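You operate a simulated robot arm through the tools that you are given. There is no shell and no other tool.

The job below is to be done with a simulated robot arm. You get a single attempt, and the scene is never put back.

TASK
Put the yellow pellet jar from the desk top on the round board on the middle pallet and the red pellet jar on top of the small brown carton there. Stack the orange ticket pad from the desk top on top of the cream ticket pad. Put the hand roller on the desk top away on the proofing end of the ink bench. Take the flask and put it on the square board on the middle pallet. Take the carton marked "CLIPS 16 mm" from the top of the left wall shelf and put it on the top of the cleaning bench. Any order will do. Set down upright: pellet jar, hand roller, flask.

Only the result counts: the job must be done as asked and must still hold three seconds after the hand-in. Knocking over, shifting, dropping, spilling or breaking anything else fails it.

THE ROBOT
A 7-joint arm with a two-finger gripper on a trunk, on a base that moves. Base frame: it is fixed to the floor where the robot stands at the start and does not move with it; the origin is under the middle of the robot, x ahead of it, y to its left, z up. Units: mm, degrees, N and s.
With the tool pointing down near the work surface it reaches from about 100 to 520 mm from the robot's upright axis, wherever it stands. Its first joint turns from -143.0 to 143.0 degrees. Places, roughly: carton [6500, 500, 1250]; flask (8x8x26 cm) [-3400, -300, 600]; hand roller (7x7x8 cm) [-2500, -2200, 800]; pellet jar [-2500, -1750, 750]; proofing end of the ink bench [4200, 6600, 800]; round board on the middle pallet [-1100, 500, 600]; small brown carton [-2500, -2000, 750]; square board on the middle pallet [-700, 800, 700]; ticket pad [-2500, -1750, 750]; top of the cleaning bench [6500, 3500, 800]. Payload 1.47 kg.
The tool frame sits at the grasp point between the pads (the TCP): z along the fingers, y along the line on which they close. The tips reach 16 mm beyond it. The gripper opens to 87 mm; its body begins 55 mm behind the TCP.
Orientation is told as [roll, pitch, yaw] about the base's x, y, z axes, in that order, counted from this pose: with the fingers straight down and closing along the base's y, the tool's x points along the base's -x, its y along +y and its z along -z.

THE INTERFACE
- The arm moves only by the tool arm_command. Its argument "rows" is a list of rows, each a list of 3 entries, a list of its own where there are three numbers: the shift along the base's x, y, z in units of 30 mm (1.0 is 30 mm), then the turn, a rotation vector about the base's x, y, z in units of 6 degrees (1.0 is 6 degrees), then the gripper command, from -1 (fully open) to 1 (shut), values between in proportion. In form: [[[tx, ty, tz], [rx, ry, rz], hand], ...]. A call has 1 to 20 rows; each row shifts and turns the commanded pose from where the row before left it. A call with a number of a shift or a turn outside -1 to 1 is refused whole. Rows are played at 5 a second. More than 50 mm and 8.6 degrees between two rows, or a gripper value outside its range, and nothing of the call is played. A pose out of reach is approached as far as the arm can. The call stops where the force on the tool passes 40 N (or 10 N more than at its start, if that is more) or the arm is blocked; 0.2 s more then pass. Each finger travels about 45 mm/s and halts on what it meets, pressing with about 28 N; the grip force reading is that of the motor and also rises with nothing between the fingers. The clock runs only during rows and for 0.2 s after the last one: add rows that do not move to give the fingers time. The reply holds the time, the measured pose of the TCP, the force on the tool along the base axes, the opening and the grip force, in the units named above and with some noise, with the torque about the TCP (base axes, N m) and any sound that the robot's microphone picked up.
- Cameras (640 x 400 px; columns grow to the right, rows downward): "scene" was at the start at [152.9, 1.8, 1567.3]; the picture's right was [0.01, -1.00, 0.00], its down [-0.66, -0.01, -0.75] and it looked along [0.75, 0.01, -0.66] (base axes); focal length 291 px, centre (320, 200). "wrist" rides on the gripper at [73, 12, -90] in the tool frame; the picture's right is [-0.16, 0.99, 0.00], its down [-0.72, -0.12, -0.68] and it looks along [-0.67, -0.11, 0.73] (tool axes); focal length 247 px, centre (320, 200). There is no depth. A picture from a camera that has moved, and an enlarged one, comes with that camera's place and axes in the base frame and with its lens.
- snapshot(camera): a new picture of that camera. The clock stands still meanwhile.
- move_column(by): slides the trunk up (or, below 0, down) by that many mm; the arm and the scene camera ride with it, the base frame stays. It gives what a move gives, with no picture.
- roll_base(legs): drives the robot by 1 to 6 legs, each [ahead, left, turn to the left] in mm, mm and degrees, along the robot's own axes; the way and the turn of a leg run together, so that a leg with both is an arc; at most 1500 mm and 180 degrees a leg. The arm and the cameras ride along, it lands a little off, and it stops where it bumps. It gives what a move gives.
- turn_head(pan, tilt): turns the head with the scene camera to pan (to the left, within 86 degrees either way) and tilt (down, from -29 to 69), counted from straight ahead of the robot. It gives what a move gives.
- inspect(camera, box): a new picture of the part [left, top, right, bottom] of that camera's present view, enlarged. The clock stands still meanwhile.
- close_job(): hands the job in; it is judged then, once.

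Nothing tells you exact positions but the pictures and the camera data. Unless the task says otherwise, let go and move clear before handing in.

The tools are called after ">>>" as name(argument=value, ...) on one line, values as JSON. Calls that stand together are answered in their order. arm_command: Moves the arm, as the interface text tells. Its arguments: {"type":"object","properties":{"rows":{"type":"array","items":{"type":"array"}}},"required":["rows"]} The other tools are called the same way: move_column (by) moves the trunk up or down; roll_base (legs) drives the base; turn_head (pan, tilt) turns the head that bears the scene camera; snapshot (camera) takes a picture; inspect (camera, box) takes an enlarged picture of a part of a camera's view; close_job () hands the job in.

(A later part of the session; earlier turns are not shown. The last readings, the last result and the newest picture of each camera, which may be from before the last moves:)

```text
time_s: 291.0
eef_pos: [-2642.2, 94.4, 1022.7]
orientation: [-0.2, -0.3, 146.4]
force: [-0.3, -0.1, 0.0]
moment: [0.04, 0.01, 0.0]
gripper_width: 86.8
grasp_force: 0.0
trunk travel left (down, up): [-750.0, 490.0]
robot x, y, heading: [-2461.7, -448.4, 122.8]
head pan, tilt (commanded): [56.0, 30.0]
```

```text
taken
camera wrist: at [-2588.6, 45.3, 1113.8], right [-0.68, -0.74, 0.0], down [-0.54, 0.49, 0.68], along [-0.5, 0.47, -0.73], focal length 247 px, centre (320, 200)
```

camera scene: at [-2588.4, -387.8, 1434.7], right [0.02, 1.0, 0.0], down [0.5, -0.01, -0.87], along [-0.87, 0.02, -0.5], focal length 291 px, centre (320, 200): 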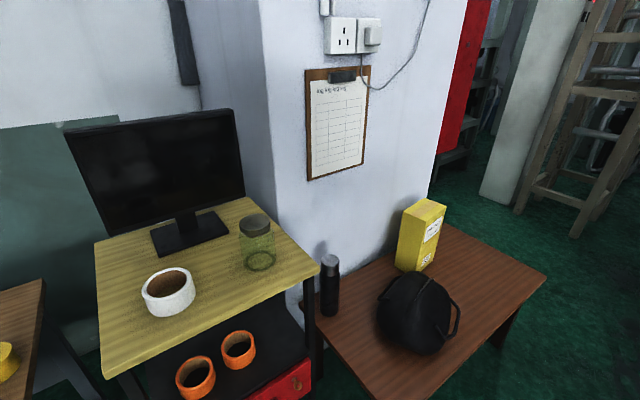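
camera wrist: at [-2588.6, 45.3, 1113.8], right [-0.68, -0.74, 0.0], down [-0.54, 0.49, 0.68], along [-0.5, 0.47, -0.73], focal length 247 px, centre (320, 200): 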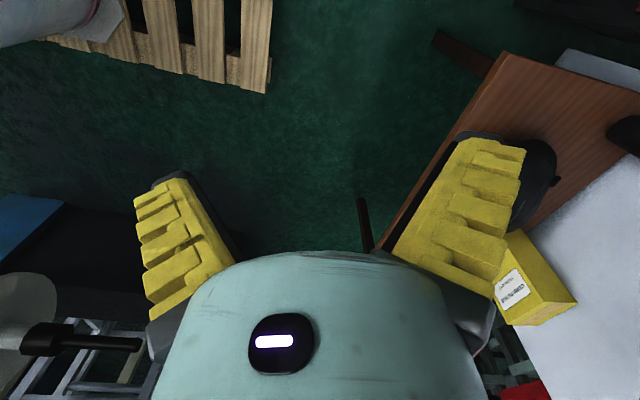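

Now I see it clearly: the flask stands at about [-3365, -334], base z≈500, top z≈764, with the rack on its left and a helmet to its right. I'll move up between the pallet and the table and turn to face it, leaving the flask slightly to my right.

>>> roll_base(legs=[[300, 0, 0]])

>>> roll_base(legs=[[135, 0, 0]])

>>> roll_base(legs=[[0, 0, 86]])

>>> snapshot(camera="wrist")

```text
time_s: 293.1
eef_pos: [-2811.8, 348.7, 1024.1]
orientation: [-0.4, -0.4, 147.1]
force: [-0.1, -0.5, -0.2]
moment: [0.0, 0.0, 0.01]
gripper_width: 86.8
grasp_force: 0.0
trunk travel left (down, up): [-750.0, 490.0]
robot x, y, heading: [-2626.5, -198.4, 123.0]
head pan, tilt (commanded): [56.0, 30.0]
```

```text
time_s: 294.4
eef_pos: [-2885.6, 462.4, 1022.2]
orientation: [-0.3, -0.2, 147.0]
force: [-0.7, -0.5, 0.4]
moment: [0.02, -0.02, 0.01]
gripper_width: 87.1
grasp_force: 0.0
trunk travel left (down, up): [-750.0, 490.0]
robot x, y, heading: [-2700.5, -80.9, 123.5]
head pan, tilt (commanded): [56.0, 30.0]
```

```text
time_s: 298.4
eef_pos: [-3258.0, -212.9, 1023.0]
orientation: [-0.3, -0.3, -128.9]
force: [-0.5, 0.2, 0.2]
moment: [-0.03, 0.0, 0.0]
gripper_width: 87.0
grasp_force: 0.1
trunk travel left (down, up): [-750.0, 490.0]
robot x, y, heading: [-2697.1, -80.3, -152.9]
head pan, tilt (commanded): [56.0, 30.0]
```

```text
taken
camera wrist: at [-3204.1, -162.9, 1113.8], right [0.67, -0.74, 0.0], down [-0.54, -0.49, 0.68], along [-0.51, -0.46, -0.73], focal length 247 px, centre (320, 200)
```

wrist: 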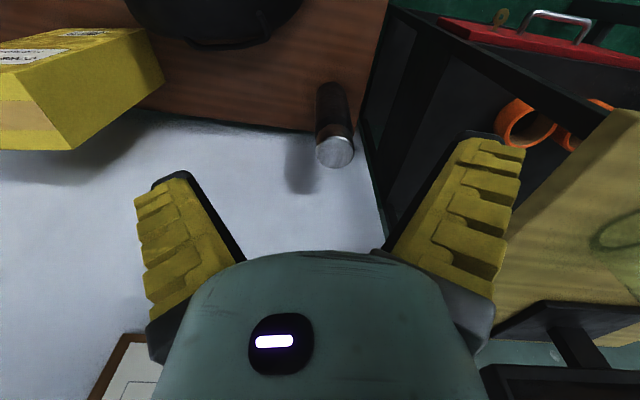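

The flask is measured consistently at [-3350, -326], top z≈764, cap about 62 mm wide. I'll grasp its body with the tool nearly horizontal, first lowering the arm and turning the hand toward it.

>>> arm_command(rows=[[[0.147, -0.4, -1], [0, 0, -0.87], -1], [[0.147, -0.4, -1], [0, 0, -0.87], -1], [[0.147, -0.4, -1], [0, 0, -0.87], -1], [[0.147, -0.4, -1], [0, 0, -0.87], -1], [[0.147, -0.4, -1], [0, 0, -0.87], -1], [[0, 0, 0], [0, 0, 0], -1]])

```text
time_s: 299.8
eef_pos: [-3237.8, -271.8, 872.2]
orientation: [-0.3, -0.3, -155.0]
force: [-0.2, -0.2, -0.4]
moment: [-0.04, 0.0, 0.01]
gripper_width: 87.3
grasp_force: 0.0
trunk travel left (down, up): [-750.0, 490.0]
robot x, y, heading: [-2694.4, -79.5, -152.7]
head pan, tilt (commanded): [56.0, 30.0]
```

>>> arm_command(rows=[[[0, 0, 0], [-0.4226, 0.906, 0], -1], [[0, 0, 0], [-0.4226, 0.906, 0], -1], [[0, 0, 0], [-0.4226, 0.906, 0], -1], [[0, 0, 0], [-0.4226, 0.906, 0], -1], [[0, 0, 0], [-0.4226, 0.906, 0], -1], [[0, 0, 0], [-0.4226, 0.906, 0], -1], [[0, 0, 0], [0, 0, 0], -1]])

>>> arm_command(rows=[[[0, 0, 0], [-0.4226, 0.906, 0], -1], [[0, 0, 0], [-0.4226, 0.906, 0], -1], [[0, 0, 0], [-0.4226, 0.906, 0], -1], [[0, 0, 0], [-0.4226, 0.906, 0], -1], [[0, 0, 0], [-0.4226, 0.906, 0], -1], [[0, 0, 0], [-0.4226, 0.906, 0], -1], [[0, 0, 0], [0, 0, 0], -1]])

>>> snapshot(camera="wrist")

```text
time_s: 301.4
eef_pos: [-3236.0, -271.9, 873.3]
orientation: [-0.2, -36.3, -155.0]
force: [-0.5, 0.4, -0.2]
moment: [0.0, 0.04, 0.04]
gripper_width: 86.8
grasp_force: 0.1
trunk travel left (down, up): [-750.0, 490.0]
robot x, y, heading: [-2697.7, -76.8, -152.7]
head pan, tilt (commanded): [56.0, 30.0]
```

```text
time_s: 303.0
eef_pos: [-3236.2, -272.2, 874.4]
orientation: [-0.4, -72.4, -154.9]
force: [0.3, -0.1, 0.4]
moment: [0.0, 0.0, 0.03]
gripper_width: 87.0
grasp_force: 0.0
trunk travel left (down, up): [-750.0, 490.0]
robot x, y, heading: [-2697.3, -85.3, -152.9]
head pan, tilt (commanded): [56.0, 30.0]
```

```text
taken
camera wrist: at [-3134.8, -237.8, 832.7], right [0.37, -0.92, 0.15], down [0.34, 0.28, 0.9], along [-0.86, -0.28, 0.42], focal length 247 px, centre (320, 200)
```

wrist: 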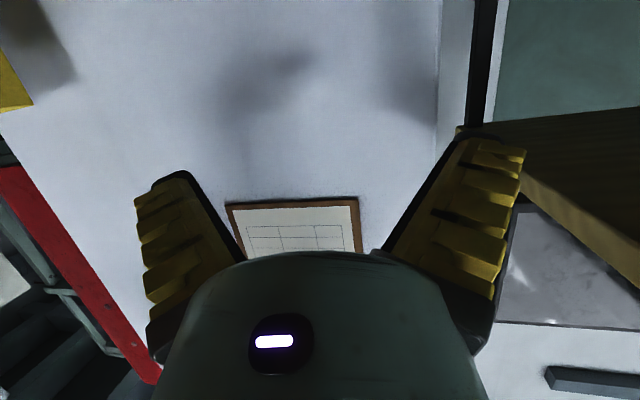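

Tilted to 72° without trouble. I'll lower the trunk 235 mm so the fingers are at mid-flask height.

>>> move_column(by=-235)

>>> snapshot(camera="wrist")

```text
time_s: 305.5
eef_pos: [-3235.8, -272.4, 638.6]
orientation: [-0.2, -72.3, -155.0]
force: [-0.1, -0.1, -0.8]
moment: [-0.02, -0.01, -0.02]
gripper_width: 87.2
grasp_force: 0.1
trunk travel left (down, up): [-515.0, 725.0]
robot x, y, heading: [-2695.6, -84.0, -152.9]
head pan, tilt (commanded): [56.0, 30.0]
```

```text
taken
camera wrist: at [-3135.0, -237.8, 597.9], right [0.37, -0.92, 0.15], down [0.34, 0.28, 0.9], along [-0.86, -0.28, 0.42], focal length 247 px, centre (320, 200)
```

wrist: 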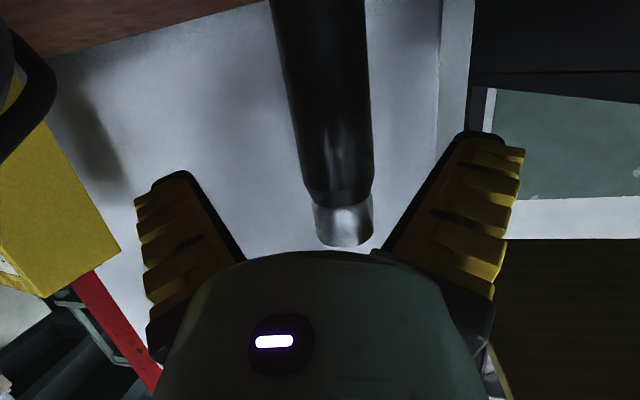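

The flask is centred between the fingers, 128 mm ahead, and the grip height is on the straight body. I'll advance slowly.

>>> arm_command(rows=[[[-0.85, -0.54, 0], [0, 0, 0], -1], [[-0.9, -0.42, 0], [0, 0, 0], -1], [[-0.9, -0.42, 0], [0, 0, 0], -1], [[0, 0, 0], [0, 0, 0], -1]])

>>> snapshot(camera="wrist")

```text
time_s: 306.5
eef_pos: [-3313.3, -314.7, 636.9]
orientation: [-0.2, -72.2, -155.0]
force: [0.2, 0.4, 0.5]
moment: [-0.01, 0.04, -0.03]
gripper_width: 87.2
grasp_force: 0.1
trunk travel left (down, up): [-515.0, 725.0]
robot x, y, heading: [-2695.2, -83.1, -152.6]
head pan, tilt (commanded): [56.0, 30.0]
```

```text
taken
camera wrist: at [-3212.4, -280.3, 596.7], right [0.37, -0.92, 0.15], down [0.34, 0.28, 0.9], along [-0.86, -0.28, 0.42], focal length 247 px, centre (320, 200)
```

wrist: 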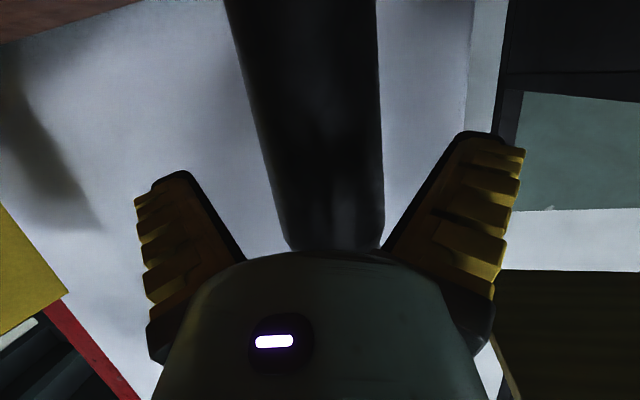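

>>> arm_command(rows=[[[-0.4, -0.32, 0], [0, 0, 0], -1], [[-0.5, -0.3, 0], [0, 0, 0], -1], [[0, 0, 0], [0, 0, 0], -1]])

>>> snapshot(camera="wrist")

```text
time_s: 307.3
eef_pos: [-3340.8, -334.4, 638.6]
orientation: [-0.4, -72.2, -155.0]
force: [0.3, -0.5, 0.3]
moment: [0.02, 0.0, -0.01]
gripper_width: 87.0
grasp_force: 0.1
trunk travel left (down, up): [-515.0, 725.0]
robot x, y, heading: [-2695.8, -80.6, -152.9]
head pan, tilt (commanded): [56.0, 30.0]
```

```text
taken
camera wrist: at [-3241.0, -299.1, 598.5], right [0.37, -0.92, 0.15], down [0.34, 0.28, 0.9], along [-0.86, -0.28, 0.42], focal length 247 px, centre (320, 200)
```

wrist: 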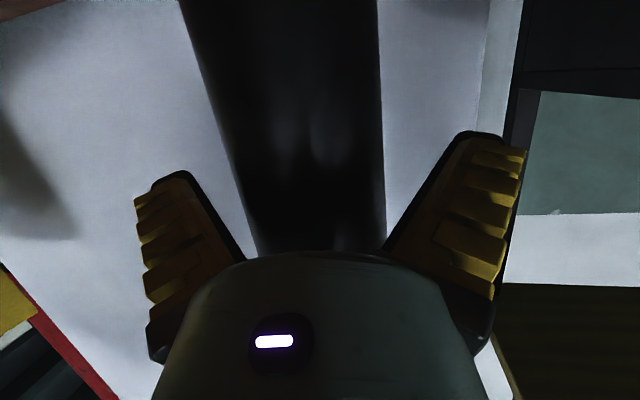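

The flask is between the pads. Closing.

>>> arm_command(rows=[[[0, 0, 0], [0, 0, 0], 0], [[0, 0, 0], [0, 0, 0], 1], [[0, 0, 0], [0, 0, 0], 1], [[0, 0, 0], [0, 0, 0], 1], [[0, 0, 0], [0, 0, 0], 1]])

>>> snapshot(camera="wrist")

```text
time_s: 308.5
eef_pos: [-3342.6, -332.8, 639.8]
orientation: [-0.5, -72.4, -154.7]
force: [1.2, 4.2, 6.7]
moment: [0.16, -0.11, 0.0]
gripper_width: 62.0
grasp_force: 28.1
trunk travel left (down, up): [-515.0, 725.0]
robot x, y, heading: [-2699.5, -83.8, -152.7]
head pan, tilt (commanded): [56.0, 30.0]
```

```text
taken
camera wrist: at [-3242.4, -298.3, 599.2], right [0.37, -0.92, 0.15], down [0.34, 0.28, 0.9], along [-0.86, -0.28, 0.42], focal length 247 px, centre (320, 200)
```

wrist: 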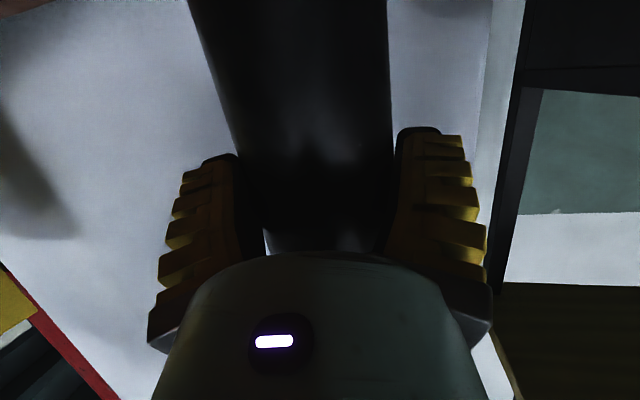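

Gripped firmly at 62 mm. I'll lift slightly and check.

>>> arm_command(rows=[[[0, 0, 0.3], [0, 0, 0], 1], [[0, 0, 0.4], [0, 0, 0], 1], [[0, 0, 0.5], [0, 0, 0], 1], [[0, 0, 0], [0, 0, 0], 1]])

>>> snapshot(camera="wrist")

```text
time_s: 309.5
eef_pos: [-3340.9, -332.9, 675.6]
orientation: [-0.3, -72.1, -155.0]
force: [0.0, 0.7, -6.3]
moment: [0.03, -0.1, -0.02]
gripper_width: 61.5
grasp_force: 28.1
trunk travel left (down, up): [-515.0, 725.0]
robot x, y, heading: [-2696.3, -79.8, -152.7]
head pan, tilt (commanded): [56.0, 30.0]
```

```text
taken
camera wrist: at [-3241.1, -298.5, 633.6], right [0.37, -0.92, 0.15], down [0.34, 0.28, 0.9], along [-0.87, -0.28, 0.42], focal length 247 px, centre (320, 200)
```

wrist: 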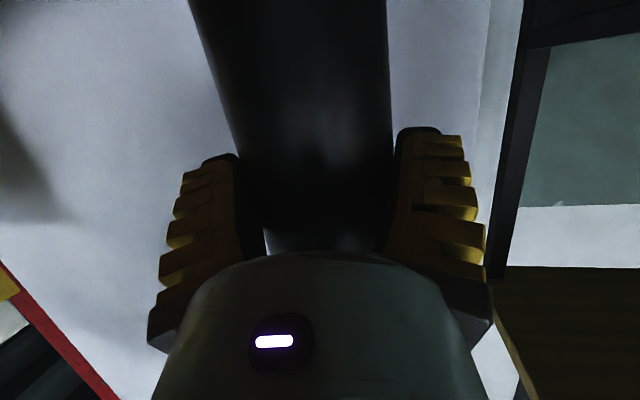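

The flask (about 0.65 kg) is held upright, with its base at z≈537. I'll raise the trunk so it clears the helmet and box, then turn right to face up the corridor and reverse out.

>>> move_column(by=300)

>>> roll_base(legs=[[0, 0, -84]])

>>> snapshot(camera="wrist")

```text
time_s: 312.5
eef_pos: [-3341.4, -334.4, 974.4]
orientation: [-0.3, -72.2, -155.0]
force: [0.4, -0.5, -5.7]
moment: [0.05, -0.08, 0.02]
gripper_width: 61.1
grasp_force: 29.1
trunk travel left (down, up): [-815.0, 425.0]
robot x, y, heading: [-2699.2, -78.5, -152.7]
head pan, tilt (commanded): [56.0, 30.0]
```

```text
time_s: 316.4
eef_pos: [-3027.8, 526.9, 974.6]
orientation: [-0.3, -72.2, 122.1]
force: [-0.4, 0.4, -5.5]
moment: [-0.06, -0.04, 0.0]
gripper_width: 60.3
grasp_force: 27.6
trunk travel left (down, up): [-815.0, 425.0]
robot x, y, heading: [-2697.5, -82.2, 124.1]
head pan, tilt (commanded): [56.0, 30.0]
```

```text
taken
camera wrist: at [-2982.4, 429.8, 933.6], right [-0.86, -0.48, 0.15], down [0.32, -0.3, 0.9], along [-0.39, 0.82, 0.42], focal length 247 px, centre (320, 200)
```

wrist: 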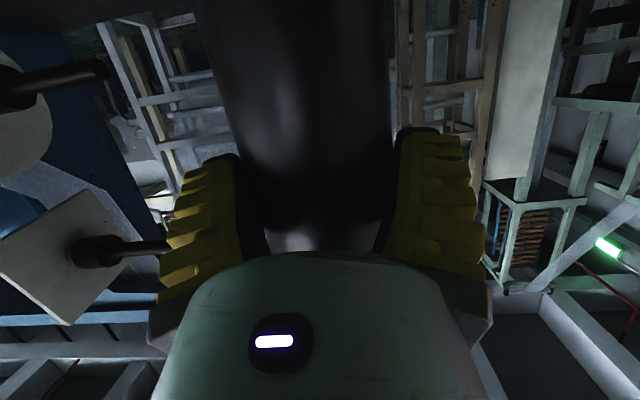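

The flask is steady. Now I'll reverse down the corridor, then strafe right along the aisle toward the middle pallet's square board.

>>> roll_base(legs=[[-1441, 0, 0], [0, -1000, 0], [0, -900, 0]])

>>> snapshot(camera="wrist")

```text
time_s: 332.8
eef_pos: [-623.6, 398.4, 973.6]
orientation: [-0.2, -72.1, 121.6]
force: [-0.1, 0.0, -6.1]
moment: [-0.09, -0.06, 0.01]
gripper_width: 59.5
grasp_force: 27.6
trunk travel left (down, up): [-815.0, 425.0]
robot x, y, heading: [-301.5, -211.7, 123.9]
head pan, tilt (commanded): [56.0, 30.0]
```

```text
taken
camera wrist: at [-579.3, 299.8, 933.4], right [-0.87, -0.47, 0.15], down [0.32, -0.3, 0.9], along [-0.38, 0.83, 0.42], focal length 247 px, centre (320, 200)
```

wrist: 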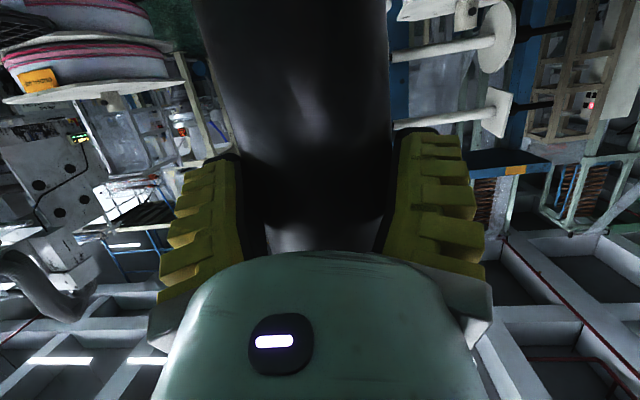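

I need to see the square board, but the tilted wrist camera looks up. I'll try turning the head toward the pallet.

>>> turn_head(pan=0, tilt=30)

>>> snapshot(camera="scene")

```text
time_s: 334.1
eef_pos: [-624.2, 397.1, 974.7]
orientation: [-0.4, -72.2, 121.6]
force: [0.1, -0.7, -6.8]
moment: [-0.09, -0.01, 0.02]
gripper_width: 59.4
grasp_force: 28.4
trunk travel left (down, up): [-815.0, 425.0]
robot x, y, heading: [-298.7, -213.8, 124.0]
head pan, tilt (commanded): [0.0, 30.0]
```

```text
taken
camera scene: at [-430.1, -154.7, 1499.5], right [0.0, 1.0, 0.0], down [0.5, 0.0, -0.87], along [-0.87, 0.0, -0.5], focal length 291 px, centre (320, 200)
```

scene: 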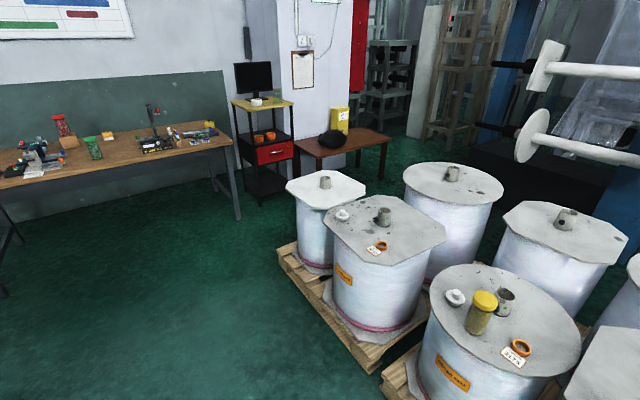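

The head looks left of my heading: the red jar on its carton and the yellow jar on the round board both look right. I'll turn right 45° for a moment so the camera can see the square board.

>>> roll_base(legs=[[0, 0, -45]])

>>> turn_head(pan=56, tilt=42)

>>> snapshot(camera="scene")

>>> inspect(camera="scene", box=[160, 120, 480, 320])

```text
time_s: 336.5
eef_pos: [-93.6, 446.0, 972.8]
orientation: [-0.3, -72.2, 76.2]
force: [-0.1, -0.3, -6.5]
moment: [-0.11, 0.06, 0.03]
gripper_width: 59.0
grasp_force: 27.3
trunk travel left (down, up): [-815.0, 425.0]
robot x, y, heading: [-303.3, -215.7, 78.4]
head pan, tilt (commanded): [0.0, 30.0]
```

```text
time_s: 337.8
eef_pos: [-93.1, 446.5, 973.6]
orientation: [-0.1, -72.1, 76.2]
force: [-0.9, 0.4, -7.1]
moment: [-0.11, 0.01, 0.0]
gripper_width: 59.1
grasp_force: 27.9
trunk travel left (down, up): [-815.0, 425.0]
robot x, y, heading: [-299.2, -216.8, 78.9]
head pan, tilt (commanded): [56.0, 42.0]
```

```text
taken
camera scene: at [-345.7, -85.0, 1481.3], right [0.71, 0.7, 0.0], down [0.47, -0.48, -0.74], along [-0.52, 0.53, -0.67], focal length 291 px, centre (320, 200)
```

scene: 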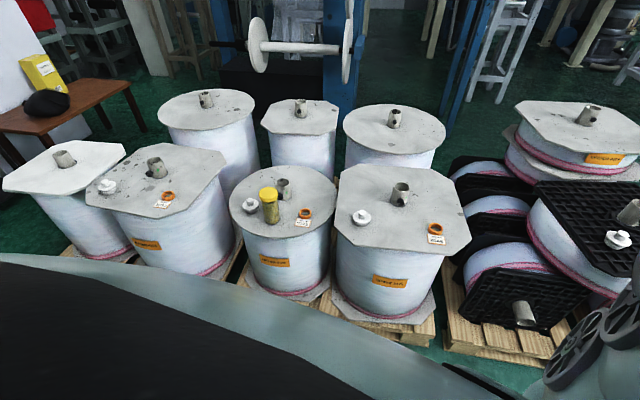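

```text
2.00 times, centred on (320, 220) of scene
camera zoom: at [-345.7, -85.0, 1481.3], right [0.71, 0.7, 0.0], down [0.47, -0.48, -0.74], along [-0.52, 0.53, -0.67], focal length 582 px, centre (320, 160)
```

zoom: 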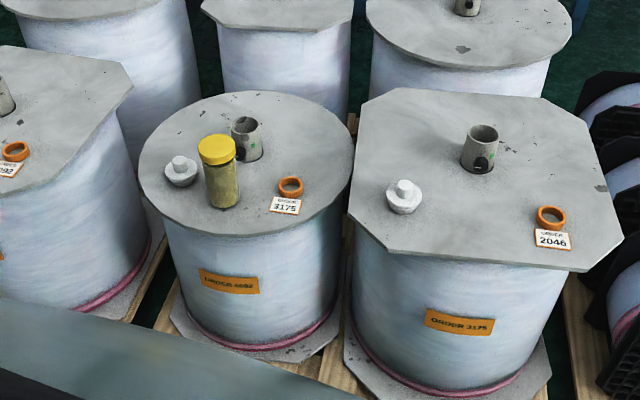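

Now the square board (ORDER 2046) is clear: top z≈688, cap near [-759, 557], ring and label near [-540, 700], hub near [-714, 739]. The free spot is at [-641, 618]. I'll turn back and drive the flask over that spot.

>>> roll_base(legs=[[0, 0, 45], [0, -108, 0]])

```text
time_s: 341.0
eef_pos: [-518.6, 461.9, 973.3]
orientation: [-0.2, -72.1, 120.4]
force: [-0.5, -0.5, -6.4]
moment: [-0.06, -0.04, 0.01]
gripper_width: 58.3
grasp_force: 28.3
trunk travel left (down, up): [-815.0, 425.0]
robot x, y, heading: [-209.1, -156.8, 122.7]
head pan, tilt (commanded): [56.0, 42.0]
```

>>> roll_base(legs=[[188, 19, 0]])

>>> snapshot(camera="wrist")

>>> snapshot(camera="scene")

```text
time_s: 342.6
eef_pos: [-633.7, 613.0, 973.3]
orientation: [-0.2, -72.1, 120.1]
force: [-0.3, 0.2, -6.3]
moment: [-0.15, -0.08, -0.03]
gripper_width: 58.4
grasp_force: 28.2
trunk travel left (down, up): [-815.0, 425.0]
robot x, y, heading: [-325.5, -3.9, 122.2]
head pan, tilt (commanded): [56.0, 42.0]
```

```text
taken
camera wrist: at [-592.7, 513.6, 933.2], right [-0.88, -0.45, 0.15], down [0.31, -0.31, 0.9], along [-0.36, 0.84, 0.41], focal length 247 px, centre (320, 200)
```

wrist: 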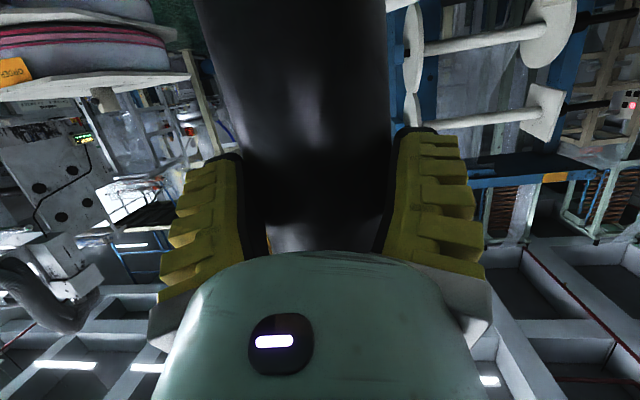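

```text
taken
camera scene: at [-448.1, 55.4, 1481.3], right [0.03, 1.0, 0.0], down [0.67, -0.02, -0.74], along [-0.74, 0.02, -0.67], focal length 291 px, centre (320, 200)
```

scene: 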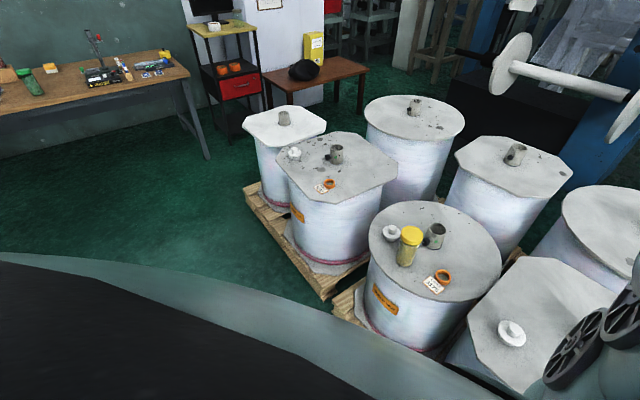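

Positioned over the free spot. I'll lower with the trunk first, leaving about 20 mm.

>>> move_column(by=-125)

>>> snapshot(camera="scene")

>>> snapshot(camera="wrist")

```text
time_s: 344.1
eef_pos: [-633.9, 612.9, 847.7]
orientation: [-0.2, -72.1, 120.0]
force: [0.9, -0.7, -6.7]
moment: [-0.06, -0.05, 0.06]
gripper_width: 58.2
grasp_force: 27.9
trunk travel left (down, up): [-690.0, 550.0]
robot x, y, heading: [-324.5, -11.6, 122.5]
head pan, tilt (commanded): [56.0, 42.0]
```

```text
taken
camera scene: at [-448.1, 55.3, 1356.3], right [0.03, 1.0, 0.0], down [0.67, -0.02, -0.74], along [-0.74, 0.02, -0.67], focal length 291 px, centre (320, 200)
```

scene: 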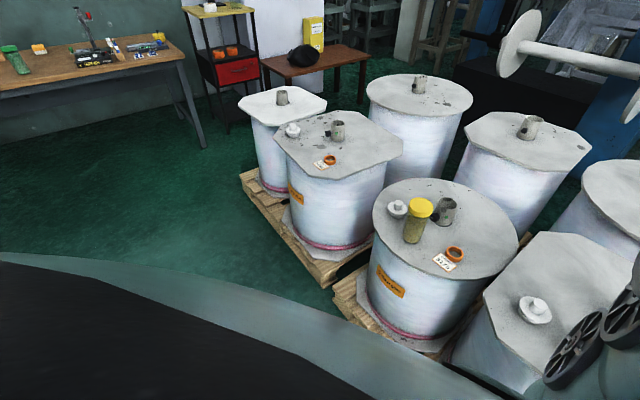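

```text
taken
camera wrist: at [-592.7, 513.7, 808.3], right [-0.88, -0.45, 0.15], down [0.31, -0.31, 0.9], along [-0.36, 0.84, 0.41], focal length 247 px, centre (320, 200)
```

wrist: 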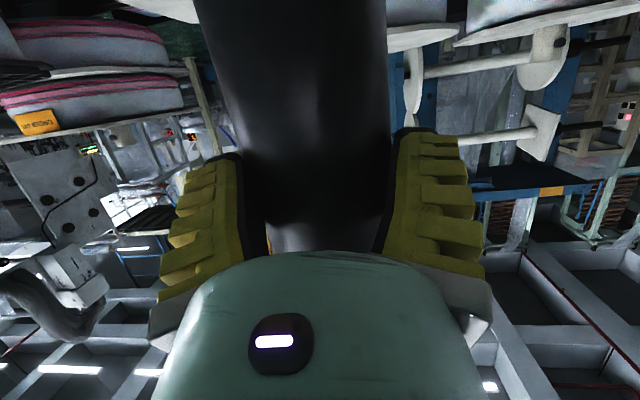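

>>> arm_command(rows=[[[-0.1, 0, -0.15], [0, 0, 0], 1], [[0, 0, -0.15], [0, 0, 0], 1], [[0, 0, 0], [0, 0, 0], 1]])

>>> arm_command(rows=[[[0, 0, -0.1], [0, 0, 0], 1], [[0, 0, 0], [0, 0, 0], 1]])

>>> arm_command(rows=[[[0, 0, -0.1], [0, 0, 0], 1], [[0, 0, 0], [0, 0, 0], 1]])

```text
time_s: 344.9
eef_pos: [-638.5, 612.0, 839.5]
orientation: [-0.3, -72.1, 120.1]
force: [0.1, -0.4, -7.1]
moment: [-0.13, -0.04, 0.0]
gripper_width: 57.9
grasp_force: 28.1
trunk travel left (down, up): [-690.0, 550.0]
robot x, y, heading: [-325.3, -8.1, 122.3]
head pan, tilt (commanded): [56.0, 42.0]
```

```text
time_s: 345.5
eef_pos: [-636.9, 611.8, 836.1]
orientation: [-0.2, -72.1, 120.1]
force: [-0.5, -0.3, -5.8]
moment: [-0.12, -0.07, 0.04]
gripper_width: 57.8
grasp_force: 28.0
trunk travel left (down, up): [-690.0, 550.0]
robot x, y, heading: [-329.4, -4.3, 122.5]
head pan, tilt (commanded): [56.0, 42.0]
```

```text
time_s: 346.1
eef_pos: [-638.1, 612.4, 833.4]
orientation: [-0.2, -72.0, 120.1]
force: [-0.4, 0.1, -5.5]
moment: [-0.12, -0.09, 0.02]
gripper_width: 58.0
grasp_force: 28.2
trunk travel left (down, up): [-690.0, 550.0]
robot x, y, heading: [-325.3, -8.4, 122.3]
head pan, tilt (commanded): [56.0, 42.0]
```

>>> arm_command(rows=[[[0, 0, -0.1], [0, 0, 0], 1], [[0, 0, 0], [0, 0, 0], 1]])

>>> arm_command(rows=[[[0, 0, -0.1], [0, 0, 0], 1], [[0, 0, 0], [0, 0, 0], 1]])

>>> arm_command(rows=[[[0, 0, -0.1], [0, 0, 0], 1], [[0, 0, 0], [0, 0, 0], 1]])

```text
time_s: 346.7
eef_pos: [-636.7, 612.6, 829.8]
orientation: [-0.1, -72.1, 120.1]
force: [-0.7, 0.2, -6.8]
moment: [-0.09, -0.07, 0.01]
gripper_width: 58.0
grasp_force: 27.8
trunk travel left (down, up): [-690.0, 550.0]
robot x, y, heading: [-329.1, -9.7, 122.7]
head pan, tilt (commanded): [56.0, 42.0]
```

```text
time_s: 347.3
eef_pos: [-637.6, 613.3, 827.3]
orientation: [-0.4, -72.1, 120.1]
force: [0.1, -0.5, -5.8]
moment: [-0.11, -0.03, -0.03]
gripper_width: 58.1
grasp_force: 27.7
trunk travel left (down, up): [-690.0, 550.0]
robot x, y, heading: [-326.0, -4.9, 122.7]
head pan, tilt (commanded): [56.0, 42.0]
```

```text
time_s: 347.9
eef_pos: [-637.8, 613.1, 825.6]
orientation: [-0.2, -72.2, 120.1]
force: [-0.2, -0.1, -6.4]
moment: [-0.1, -0.05, -0.01]
gripper_width: 58.0
grasp_force: 27.7
trunk travel left (down, up): [-690.0, 550.0]
robot x, y, heading: [-325.4, -3.8, 122.4]
head pan, tilt (commanded): [56.0, 42.0]
```

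>>> arm_command(rows=[[[0, 0, -0.1], [0, 0, 0], 1], [[0, 0, 0], [0, 0, 0], 1]])

>>> arm_command(rows=[[[0, 0, -0.1], [0, 0, 0], 1], [[0, 0, 0], [0, 0, 0], 1]])

>>> arm_command(rows=[[[0, 0, -0.1], [0, 0, 0], 1], [[0, 0, 0], [0, 0, 0], 1]])

```text
time_s: 348.5
eef_pos: [-637.5, 612.4, 821.4]
orientation: [-0.3, -72.1, 120.1]
force: [0.2, 0.7, -6.0]
moment: [-0.1, -0.03, 0.0]
gripper_width: 57.7
grasp_force: 27.9
trunk travel left (down, up): [-690.0, 550.0]
robot x, y, heading: [-329.2, -7.1, 122.3]
head pan, tilt (commanded): [56.0, 42.0]
```

```text
time_s: 349.1
eef_pos: [-638.0, 614.7, 821.4]
orientation: [-0.1, -72.5, 120.0]
force: [2.5, -1.9, 6.4]
moment: [-0.16, 0.04, 0.03]
gripper_width: 58.5
grasp_force: 28.6
trunk travel left (down, up): [-690.0, 550.0]
robot x, y, heading: [-325.8, -7.7, 122.2]
head pan, tilt (commanded): [56.0, 42.0]
```

```text
time_s: 349.7
eef_pos: [-638.4, 615.0, 817.9]
orientation: [-0.3, -72.5, 120.3]
force: [3.6, -2.3, 12.1]
moment: [0.21, 0.07, -0.06]
gripper_width: 57.4
grasp_force: 27.9
trunk travel left (down, up): [-690.0, 550.0]
robot x, y, heading: [-322.6, -6.4, 122.5]
head pan, tilt (commanded): [56.0, 42.0]
```

Touchdown at TCP z≈821. I'll relax the pressure a little, open slowly, and look before backing away.

>>> arm_command(rows=[[[0, 0, 0.06], [0, 0, 0], 1], [[0, 0, 0], [0, 0, 0], 0.4], [[0, 0, 0], [0, 0, 0], 0], [[0, 0, 0], [0, 0, 0], -0.5], [[0, 0, 0], [0, 0, 0], -1], [[0, 0, 0], [0, 0, 0], -1], [[0, 0, 0], [0, 0, 0], -1]])

>>> snapshot(camera="wrist")

```text
time_s: 351.3
eef_pos: [-637.0, 613.2, 817.9]
orientation: [-0.1, -72.2, 120.1]
force: [-0.5, -0.7, 0.3]
moment: [-0.01, 0.0, -0.02]
gripper_width: 87.2
grasp_force: 0.0
trunk travel left (down, up): [-690.0, 550.0]
robot x, y, heading: [-327.1, -7.1, 122.6]
head pan, tilt (commanded): [56.0, 42.0]
```

```text
taken
camera wrist: at [-595.7, 514.5, 777.8], right [-0.88, -0.45, 0.15], down [0.31, -0.31, 0.9], along [-0.36, 0.84, 0.42], focal length 247 px, centre (320, 200)
```

wrist: 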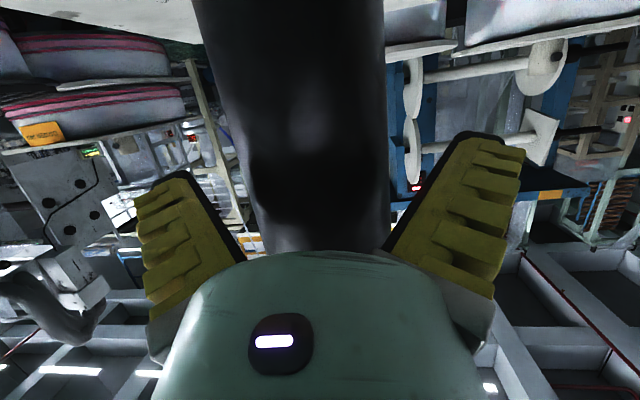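

The flask stands on its own. I'll withdraw straight back along the finger direction.

>>> arm_command(rows=[[[0.25, -0.43, 0], [0, 0, 0], -1], [[0.4, -0.69, 0], [0, 0, 0], -1], [[0.5, -0.86, 0], [0, 0, 0], -1], [[0.5, -0.86, 0], [0, 0, 0], -1], [[0.5, -0.86, 0], [0, 0, 0], -1], [[0, 0, 0], [0, 0, 0], -1]])

>>> snapshot(camera="wrist")

```text
time_s: 352.7
eef_pos: [-571.7, 499.1, 819.3]
orientation: [-0.3, -72.2, 120.1]
force: [-0.6, 0.2, 0.6]
moment: [0.0, 0.01, 0.0]
gripper_width: 86.8
grasp_force: 0.1
trunk travel left (down, up): [-690.0, 550.0]
robot x, y, heading: [-325.1, -6.5, 122.4]
head pan, tilt (commanded): [56.0, 42.0]
```

```text
taken
camera wrist: at [-530.6, 400.9, 779.5], right [-0.88, -0.45, 0.15], down [0.31, -0.31, 0.9], along [-0.36, 0.84, 0.42], focal length 247 px, centre (320, 200)
```

wrist: 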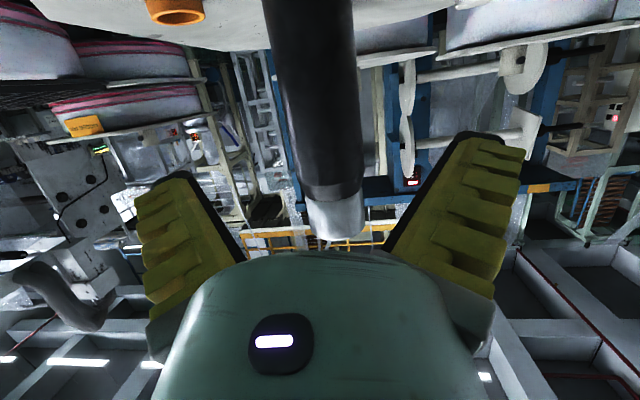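

The flask stands upright on the square board. Now back to the desk for the hand roller. I'll move clear, straighten the tool in free space, and turn toward the desk.

>>> roll_base(legs=[[-250, 0, 0]])

>>> move_column(by=110)

>>> arm_command(rows=[[[0, 0, 0], [0.865, 0.5015, 0], -1], [[0, 0, 0], [0.865, 0.5015, 0], -1], [[0, 0, 0], [0.865, 0.5015, 0], -1], [[0, 0, 0], [0.865, 0.5015, 0], -1], [[0, 0, 0], [0.865, 0.5015, 0], -1], [[0, 0, 0], [0.865, 0.5015, 0], -1], [[0, 0, 0], [0, 0, 0], -1]])

```text
time_s: 354.5
eef_pos: [-440.0, 291.7, 819.3]
orientation: [-0.3, -72.1, 120.1]
force: [-0.2, 0.0, -1.3]
moment: [0.02, 0.05, 0.05]
gripper_width: 86.9
grasp_force: 0.1
trunk travel left (down, up): [-690.0, 550.0]
robot x, y, heading: [-194.7, -214.0, 122.3]
head pan, tilt (commanded): [56.0, 42.0]
```

```text
time_s: 355.9
eef_pos: [-441.1, 292.2, 929.4]
orientation: [-0.2, -72.2, 120.2]
force: [0.8, 0.3, 0.3]
moment: [0.03, 0.01, 0.01]
gripper_width: 87.2
grasp_force: 0.0
trunk travel left (down, up): [-800.0, 440.0]
robot x, y, heading: [-192.5, -211.8, 122.4]
head pan, tilt (commanded): [56.0, 42.0]
```

```text
time_s: 357.5
eef_pos: [-449.1, 280.4, 946.4]
orientation: [177.2, -78.4, -57.4]
force: [0.2, -0.8, 0.3]
moment: [0.01, -0.04, -0.01]
gripper_width: 87.0
grasp_force: 0.1
out of reach, approached as far as the arm can: row 5, 6
trunk travel left (down, up): [-800.0, 440.0]
robot x, y, heading: [-191.9, -214.0, 122.4]
head pan, tilt (commanded): [56.0, 42.0]
```

I turned it the wrong way, in free space and with no harm done. Now I'll rotate back the right way to point down.

>>> arm_command(rows=[[[0, 0, 0], [-0.865, -0.5015, 0], -1], [[0, 0, 0], [-0.865, -0.5015, 0], -1], [[0, 0, 0], [-0.865, -0.5015, 0], -1], [[0, 0, 0], [-0.865, -0.5015, 0], -1], [[0, 0, 0], [-0.865, -0.5015, 0], -1], [[0, 0, 0], [-0.865, -0.5015, 0], -1], [[0, 0, 0], [-0.865, -0.5015, 0], -1], [[0, 0, 0], [-0.865, -0.5015, 0], -1], [[0, 0, 0], [0, 0, 0], -1]])

```text
time_s: 359.5
eef_pos: [-431.9, 261.3, 892.1]
orientation: [-20.3, -69.3, 139.5]
force: [0.0, 0.4, -1.0]
moment: [-0.01, 0.01, 0.01]
gripper_width: 87.0
grasp_force: 0.2
out of reach, approached as far as the arm can: row 2, 3, 4, 5, 6, 7, 8
trunk travel left (down, up): [-800.0, 440.0]
robot x, y, heading: [-190.5, -215.3, 122.6]
head pan, tilt (commanded): [56.0, 42.0]
```

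>>> arm_command(rows=[[[-0.5, 0.8, 0], [0, 0, 0], -1], [[-0.5, 0.8, 0], [0, 0, 0], -1], [[-0.5, 0.8, 0], [0, 0, 0], -1], [[0, 0, 0], [-0.85, -0.5, 0], -1], [[0, 0, 0], [-0.85, -0.5, 0], -1], [[0, 0, 0], [-0.85, -0.5, 0], -1], [[0, 0, 0], [0, 0, 0], -1]])

```text
time_s: 361.1
eef_pos: [-483.6, 353.0, 905.5]
orientation: [-11.2, -53.5, 131.7]
force: [0.2, 0.2, 0.2]
moment: [-0.03, 0.02, 0.02]
gripper_width: 86.9
grasp_force: 0.1
out of reach, approached as far as the arm can: row 6
trunk travel left (down, up): [-800.0, 440.0]
robot x, y, heading: [-193.4, -210.4, 122.6]
head pan, tilt (commanded): [56.0, 42.0]
```

>>> arm_command(rows=[[[0.2, -0.35, 0], [-0.85, -0.5, 0], -1], [[0.2, -0.35, 0], [-0.85, -0.5, 0], -1], [[0.2, -0.35, 0], [-0.85, -0.5, 0], -1], [[0.2, -0.35, 0], [-0.85, -0.5, 0], -1], [[0.2, -0.35, 0], [-0.85, -0.5, 0], -1], [[0.2, -0.35, 0], [-0.85, -0.5, 0], -1], [[0.2, -0.35, 0], [-0.85, -0.5, 0], -1], [[0.2, -0.35, 0], [-0.85, -0.5, 0], -1], [[0, 0, 0], [0, 0, 0], -1]])

```text
time_s: 363.1
eef_pos: [-443.8, 312.5, 920.9]
orientation: [-3.0, -5.0, 127.0]
force: [-0.1, -0.5, 0.1]
moment: [0.01, 0.03, 0.03]
gripper_width: 86.9
grasp_force: 0.1
out of reach, approached as far as the arm can: row 1, 3, 4
trunk travel left (down, up): [-800.0, 440.0]
robot x, y, heading: [-191.6, -212.8, 122.5]
head pan, tilt (commanded): [56.0, 42.0]
```

>>> arm_command(rows=[[[0, 0, 0], [-0.967, -0.102, 0], -1], [[0.5, -0.8, 0], [0, 0, 0], -1], [[0.5, -0.8, 0], [0, 0, 0], -1], [[0.5, -0.8, 0], [0, 0, 0], -1], [[0, 0, 0], [0, 0, 0], -1]])

```text
time_s: 364.3
eef_pos: [-408.1, 267.5, 893.3]
orientation: [0.0, -0.1, 127.0]
force: [0.4, -0.7, -0.1]
moment: [-0.05, 0.01, 0.03]
gripper_width: 87.2
grasp_force: 0.1
out of reach, approached as far as the arm can: row 3, 4
trunk travel left (down, up): [-800.0, 440.0]
robot x, y, heading: [-194.7, -210.7, 122.6]
head pan, tilt (commanded): [56.0, 42.0]
```

The elbow is on its short-range side again after that over-rotation. I'll repeat the flip that works, with the hand out to the right and turned, pushing out then in. The area ahead is clear.

>>> arm_command(rows=[[[0.153, 0.893, 0.57], [0, 0, 0.56], -1], [[0.153, 0.893, 0.57], [0, 0, 0.56], -1], [[0.153, 0.893, 0.57], [0, 0, 0.56], -1], [[0.153, 0.893, 0.57], [0, 0, 0.56], -1], [[0.153, 0.893, 0.57], [0, 0, 0.56], -1], [[0.153, 0.893, 0.57], [0, 0, 0.56], -1], [[0, 0, 0], [0, 0, 0], -1]])

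>>> arm_command(rows=[[[-0.51, 0.8, -0.28], [0, 0, 0], -1], [[-0.51, 0.8, -0.28], [0, 0, 0], -1], [[-0.51, 0.8, -0.28], [0, 0, 0], -1], [[-0.51, 0.8, -0.28], [0, 0, 0], -1], [[-0.51, 0.8, -0.28], [0, 0, 0], -1], [[-0.51, 0.8, -0.28], [0, 0, 0], -1], [[-0.51, 0.8, -0.28], [0, 0, 0], -1], [[0.51, -0.8, 0.28], [0, 0, 0], -1], [[0.51, -0.8, 0.28], [0, 0, 0], -1], [[0.51, -0.8, 0.28], [0, 0, 0], -1], [[0.51, -0.8, 0.1], [0, 0, 0], -1], [[0.51, -0.8, 0.1], [0, 0, 0], -1], [[0.51, -0.8, 0.1], [0, 0, 0], -1], [[0, 0, 0], [0, 0, 0], -1]])

```text
time_s: 365.9
eef_pos: [-379.5, 428.4, 997.2]
orientation: [0.0, -0.2, 147.2]
force: [-0.2, -0.4, -0.3]
moment: [0.02, 0.01, 0.0]
gripper_width: 87.1
grasp_force: 0.1
trunk travel left (down, up): [-800.0, 440.0]
robot x, y, heading: [-191.4, -215.7, 122.3]
head pan, tilt (commanded): [56.0, 42.0]
```

```text
time_s: 368.9
eef_pos: [-334.8, 392.2, 992.1]
orientation: [0.2, 0.0, 147.2]
force: [0.4, -0.6, 0.3]
moment: [0.03, -0.02, -0.01]
gripper_width: 86.8
grasp_force: 0.0
out of reach, approached as far as the arm can: row 2, 3, 4, 5, 6, 7, 10, 11, 12, 13
trunk travel left (down, up): [-800.0, 440.0]
robot x, y, heading: [-193.2, -214.9, 122.4]
head pan, tilt (commanded): [56.0, 42.0]
```

>>> arm_command(rows=[[[0, 0, -0.8], [0, 0, 0], -1], [[-0.51, 0.8, -0.28], [0, 0, 0], -1], [[-0.51, 0.8, -0.28], [0, 0, 0], -1], [[-0.51, 0.8, -0.28], [0, 0, 0], -1], [[-0.51, 0.8, -0.28], [0, 0, 0], -1], [[-0.51, 0.8, -0.28], [0, 0, 0], -1], [[-0.51, 0.8, -0.28], [0, 0, 0], -1], [[0.51, -0.8, 0.28], [0, 0, 0], -1], [[0.51, -0.8, 0.28], [0, 0, 0], -1], [[0.51, -0.8, 0.28], [0, 0, 0], -1], [[0.51, -0.8, 0.1], [0, 0, 0], -1], [[0.51, -0.8, 0.1], [0, 0, 0], -1], [[0.51, -0.8, 0.1], [0, 0, 0], -1], [[0, 0, 0], [0, 0, 0], -1]])

```text
time_s: 371.9
eef_pos: [-283.0, 358.3, 947.4]
orientation: [0.0, -0.1, 147.2]
force: [0.1, -0.3, 0.5]
moment: [-0.01, 0.01, 0.02]
gripper_width: 87.1
grasp_force: 0.1
out of reach, approached as far as the arm can: row 4, 5, 6, 7, 10, 11, 12, 13
trunk travel left (down, up): [-800.0, 440.0]
robot x, y, heading: [-192.6, -211.2, 122.5]
head pan, tilt (commanded): [56.0, 42.0]
```

>>> arm_command(rows=[[[-0.72, 0.48, 0.53], [0, 0, 0], -1], [[-0.72, 0.48, 0.53], [0, 0, 0], -1], [[-0.72, 0.48, 0.53], [0, 0, 0], -1], [[-0.72, 0.48, 0.53], [0, 0, 0], -1], [[0, 0, 0], [0, 0, 0], -1], [[-0.53, 0.83, -0.28], [0, 0, 0], -1], [[-0.53, 0.83, -0.28], [0, 0, 0], -1], [[-0.53, 0.83, -0.28], [0, 0, 0], -1], [[-0.53, 0.83, -0.28], [0, 0, 0], -1], [[-0.53, 0.83, -0.28], [0, 0, 0], -1], [[-0.53, 0.83, -0.28], [0, 0, 0], -1], [[0.53, -0.83, 0.28], [0, 0, 0], -1], [[0.53, -0.83, 0.28], [0, 0, 0], -1], [[0.53, -0.83, 0.28], [0, 0, 0], -1], [[0.53, -0.83, 0.1], [0, 0, 0], -1], [[0.53, -0.83, 0.1], [0, 0, 0], -1], [[0.53, -0.83, 0.1], [0, 0, 0], -1], [[0, 0, 0], [0, 0, 0], -1]])

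```text
time_s: 375.7
eef_pos: [-327.7, 391.2, 986.9]
orientation: [0.3, 0.0, 147.2]
force: [-0.7, -0.2, 0.1]
moment: [-0.02, 0.01, 0.01]
gripper_width: 87.0
grasp_force: 0.1
out of reach, approached as far as the arm can: row 7, 8, 9, 10, 11, 14, 15, 16, 17
trunk travel left (down, up): [-800.0, 440.0]
robot x, y, heading: [-190.3, -214.2, 122.4]
head pan, tilt (commanded): [56.0, 42.0]
```

>>> turn_head(pan=86, tilt=0)

>>> arm_command(rows=[[[0, 0, -0.8], [0, 0, 0], -1], [[-0.53, 0.83, -0.28], [0, 0, 0], -1], [[-0.53, 0.83, -0.28], [0, 0, 0], -1], [[-0.53, 0.83, -0.28], [0, 0, 0], -1], [[-0.53, 0.83, -0.28], [0, 0, 0], -1], [[-0.53, 0.83, -0.28], [0, 0, 0], -1], [[0.53, -0.83, 0.28], [0, 0, 0], -1], [[0.53, -0.83, 0.28], [0, 0, 0], -1], [[0.53, -0.83, 0.28], [0, 0, 0], -1], [[0.53, -0.83, 0.1], [0, 0, 0], -1], [[0.53, -0.83, 0.1], [0, 0, 0], -1], [[0.53, -0.83, 0.1], [0, 0, 0], -1], [[0, 0, 0], [0, 0, 0], -1]])

```text
time_s: 376.8
eef_pos: [-328.2, 391.5, 988.0]
orientation: [0.3, -0.2, 147.1]
force: [-0.5, 0.1, -0.6]
moment: [-0.01, 0.01, -0.01]
gripper_width: 86.9
grasp_force: 0.0
trunk travel left (down, up): [-800.0, 440.0]
robot x, y, heading: [-193.3, -215.2, 122.5]
head pan, tilt (commanded): [85.9, 0.0]
```

```text
time_s: 379.6
eef_pos: [-258.7, 327.8, 960.5]
orientation: [0.1, -0.1, 147.2]
force: [0.7, -0.7, 0.8]
moment: [0.02, -0.02, -0.02]
gripper_width: 86.9
grasp_force: 0.0
out of reach, approached as far as the arm can: row 4, 5, 6, 10, 11, 12
trunk travel left (down, up): [-800.0, 440.0]
robot x, y, heading: [-194.4, -215.2, 122.5]
head pan, tilt (commanded): [85.9, 0.0]
```

>>> arm_command(rows=[[[0, 0, -1], [0, 0, 0], -1], [[0, 0, -1], [0, 0, 0], -1], [[0.53, -0.83, 0], [0, 0, 0], -1], [[0.53, -0.83, 0], [0, 0, 0], -1], [[0.53, -0.83, 0], [0, 0, 0], -1], [[0, 0, 0], [0, 0, 0], -1]])

```text
time_s: 381.0
eef_pos: [-209.2, 255.5, 894.7]
orientation: [0.0, -0.1, 147.2]
force: [0.8, 0.0, 0.6]
moment: [-0.01, -0.05, 0.01]
gripper_width: 87.0
grasp_force: 0.1
out of reach, approached as far as the arm can: row 5
trunk travel left (down, up): [-800.0, 440.0]
robot x, y, heading: [-193.8, -214.1, 122.3]
head pan, tilt (commanded): [85.9, 0.0]
```

>>> arm_command(rows=[[[-0.8, -0.5, 0], [0, 0, -0.5], -1], [[-0.8, -0.5, 0], [0, 0, -0.5], -1], [[-0.8, -0.5, 0], [0, 0, -0.5], -1], [[0.5, -0.8, 0], [0, 0, 0], -1], [[0.5, -0.8, 0], [0, 0, 0], -1], [[0, 0, 0], [0, 0, 0], -1]])

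```text
time_s: 382.4
eef_pos: [-243.7, 217.6, 852.1]
orientation: [0.0, -0.1, 138.1]
force: [-0.6, 0.6, -0.6]
moment: [-0.01, 0.01, -0.04]
gripper_width: 87.1
grasp_force: 0.1
out of reach, approached as far as the arm can: row 1, 2, 3, 4, 5
trunk travel left (down, up): [-800.0, 440.0]
robot x, y, heading: [-193.9, -215.2, 122.7]
head pan, tilt (commanded): [85.9, 0.0]
```

This configuration is usable for the roller if I choose the trunk height accordingly, so I'll stop trying to flip it. I'll turn to face the desk and drive back along the aisle.

>>> roll_base(legs=[[0, 0, 91.5], [1450, 0, 0], [0, 430, 0]])

>>> turn_head(pan=56, tilt=30)

>>> snapshot(camera="scene")

>>> inspect(camera="scene", box=[400, 100, 640, 250])

```text
time_s: 395.6
eef_pos: [-1569.0, -1422.4, 850.7]
orientation: [0.0, -0.2, -130.3]
force: [1.0, 0.2, -0.3]
moment: [-0.01, -0.02, -0.03]
gripper_width: 86.9
grasp_force: 0.0
trunk travel left (down, up): [-800.0, 440.0]
robot x, y, heading: [-1141.9, -1358.4, -146.0]
head pan, tilt (commanded): [85.9, 0.0]
```

```text
time_s: 396.5
eef_pos: [-1570.9, -1421.0, 851.8]
orientation: [0.0, 0.0, -130.2]
force: [0.1, -0.1, 0.1]
moment: [0.02, 0.04, -0.03]
gripper_width: 86.9
grasp_force: 0.0
trunk travel left (down, up): [-800.0, 440.0]
robot x, y, heading: [-1139.3, -1358.9, -146.0]
head pan, tilt (commanded): [56.0, 30.0]
```

```text
taken
camera scene: at [-1199.6, -1489.3, 1484.7], right [-1.0, 0.0, 0.0], down [0.0, 0.5, -0.87], along [0.0, -0.87, -0.5], focal length 291 px, centre (320, 200)
```

scene: 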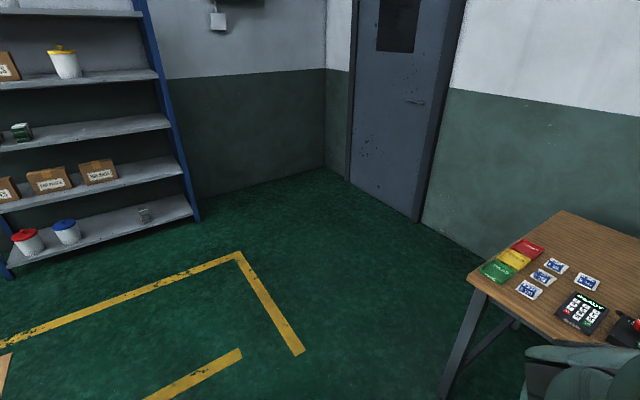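

```text
2.67 times, centred on (520, 175) of scene
camera zoom: at [-1199.6, -1489.3, 1484.7], right [-1.0, 0.0, 0.0], down [0.0, 0.5, -0.87], along [0.0, -0.87, -0.5], focal length 777 px, centre (-213, 267)
```

zoom: 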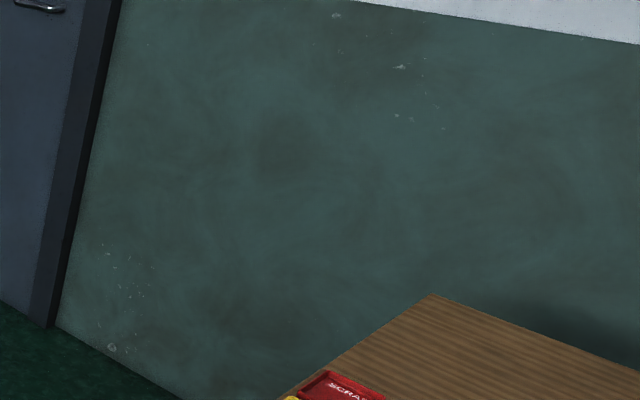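

>>> arm_command(rows=[[[-0.548, -0.94, 0.9], [0, 0, -0.29], -1], [[-0.548, -0.94, 0.9], [0, 0, -0.29], -1], [[-0.548, -0.94, 0.9], [0, 0, -0.29], -1], [[-0.548, -0.94, 0.9], [0, 0, -0.29], -1], [[-0.548, -0.94, 0.9], [0, 0, -0.29], -1], [[-0.548, -0.94, 0.9], [0, 0, -0.29], -1], [[-0.548, -0.94, 0.9], [0, 0, -0.29], -1], [[-0.548, -0.94, 0.9], [0, 0, -0.29], -1], [[-0.548, -0.94, 0.9], [0, 0, -0.29], -1], [[0, 0, 0], [0, 0, 0], -1]])

```text
time_s: 398.7
eef_pos: [-1745.8, -1674.4, 1067.4]
orientation: [0.1, -0.2, -146.0]
force: [-0.7, 0.4, 0.0]
moment: [0.0, 0.02, -0.02]
gripper_width: 86.9
grasp_force: 0.0
out of reach, approached as far as the arm can: row 1, 2, 3, 4
trunk travel left (down, up): [-800.0, 440.0]
robot x, y, heading: [-1138.2, -1360.3, -146.0]
head pan, tilt (commanded): [56.0, 30.0]
```

>>> arm_command(rows=[[[0, 0, 1], [0, 0, 0], -1], [[0, 0, 1], [0, 0, 0], -1], [[0, 0, 1], [0, 0, 0], -1], [[0, 0, 1], [0, 0, 0], -1], [[0, 0, 0.6], [0, 0, 0], -1], [[0, 0, 0], [0, 0, 0], -1]])

>>> move_column(by=-300)

>>> arm_command(rows=[[[0, 0, 0], [-0.559, 0.829, 0], -1], [[0, 0, 0], [-0.559, 0.829, 0], -1], [[0, 0, 0], [-0.559, 0.829, 0], -1], [[0, 0, 0], [-0.559, 0.829, 0], -1], [[0, 0, 0], [-0.559, 0.829, 0], -1], [[0, 0, 0], [-0.559, 0.829, 0], -1], [[0, 0, 0], [-0.559, 0.829, 0], -1], [[0, 0, 0], [0, 0, 0], -1]])

```text
time_s: 400.1
eef_pos: [-1753.2, -1652.5, 1142.6]
orientation: [0.0, -0.5, -145.7]
force: [-0.2, 1.1, 0.4]
moment: [-0.04, 0.0, -0.02]
gripper_width: 87.2
grasp_force: 0.1
out of reach, approached as far as the arm can: row 3, 4, 5
trunk travel left (down, up): [-800.0, 440.0]
robot x, y, heading: [-1140.7, -1361.5, -146.2]
head pan, tilt (commanded): [56.0, 30.0]
```

```text
time_s: 403.1
eef_pos: [-1754.5, -1653.3, 843.2]
orientation: [-0.1, -0.4, -145.7]
force: [-0.1, -0.3, 1.2]
moment: [-0.01, 0.04, 0.04]
gripper_width: 87.2
grasp_force: 0.1
trunk travel left (down, up): [-500.0, 740.0]
robot x, y, heading: [-1142.9, -1361.8, -146.1]
head pan, tilt (commanded): [56.0, 30.0]
```

```text
time_s: 404.9
eef_pos: [-1837.5, -1679.7, 822.8]
orientation: [-0.2, -42.4, -145.6]
force: [0.2, 1.1, -0.4]
moment: [0.0, 0.01, -0.01]
gripper_width: 87.0
grasp_force: 0.0
out of reach, approached as far as the arm can: row 1, 2, 3, 4, 5, 6, 7
trunk travel left (down, up): [-500.0, 740.0]
robot x, y, heading: [-1138.8, -1361.6, -145.9]
head pan, tilt (commanded): [56.0, 30.0]
```

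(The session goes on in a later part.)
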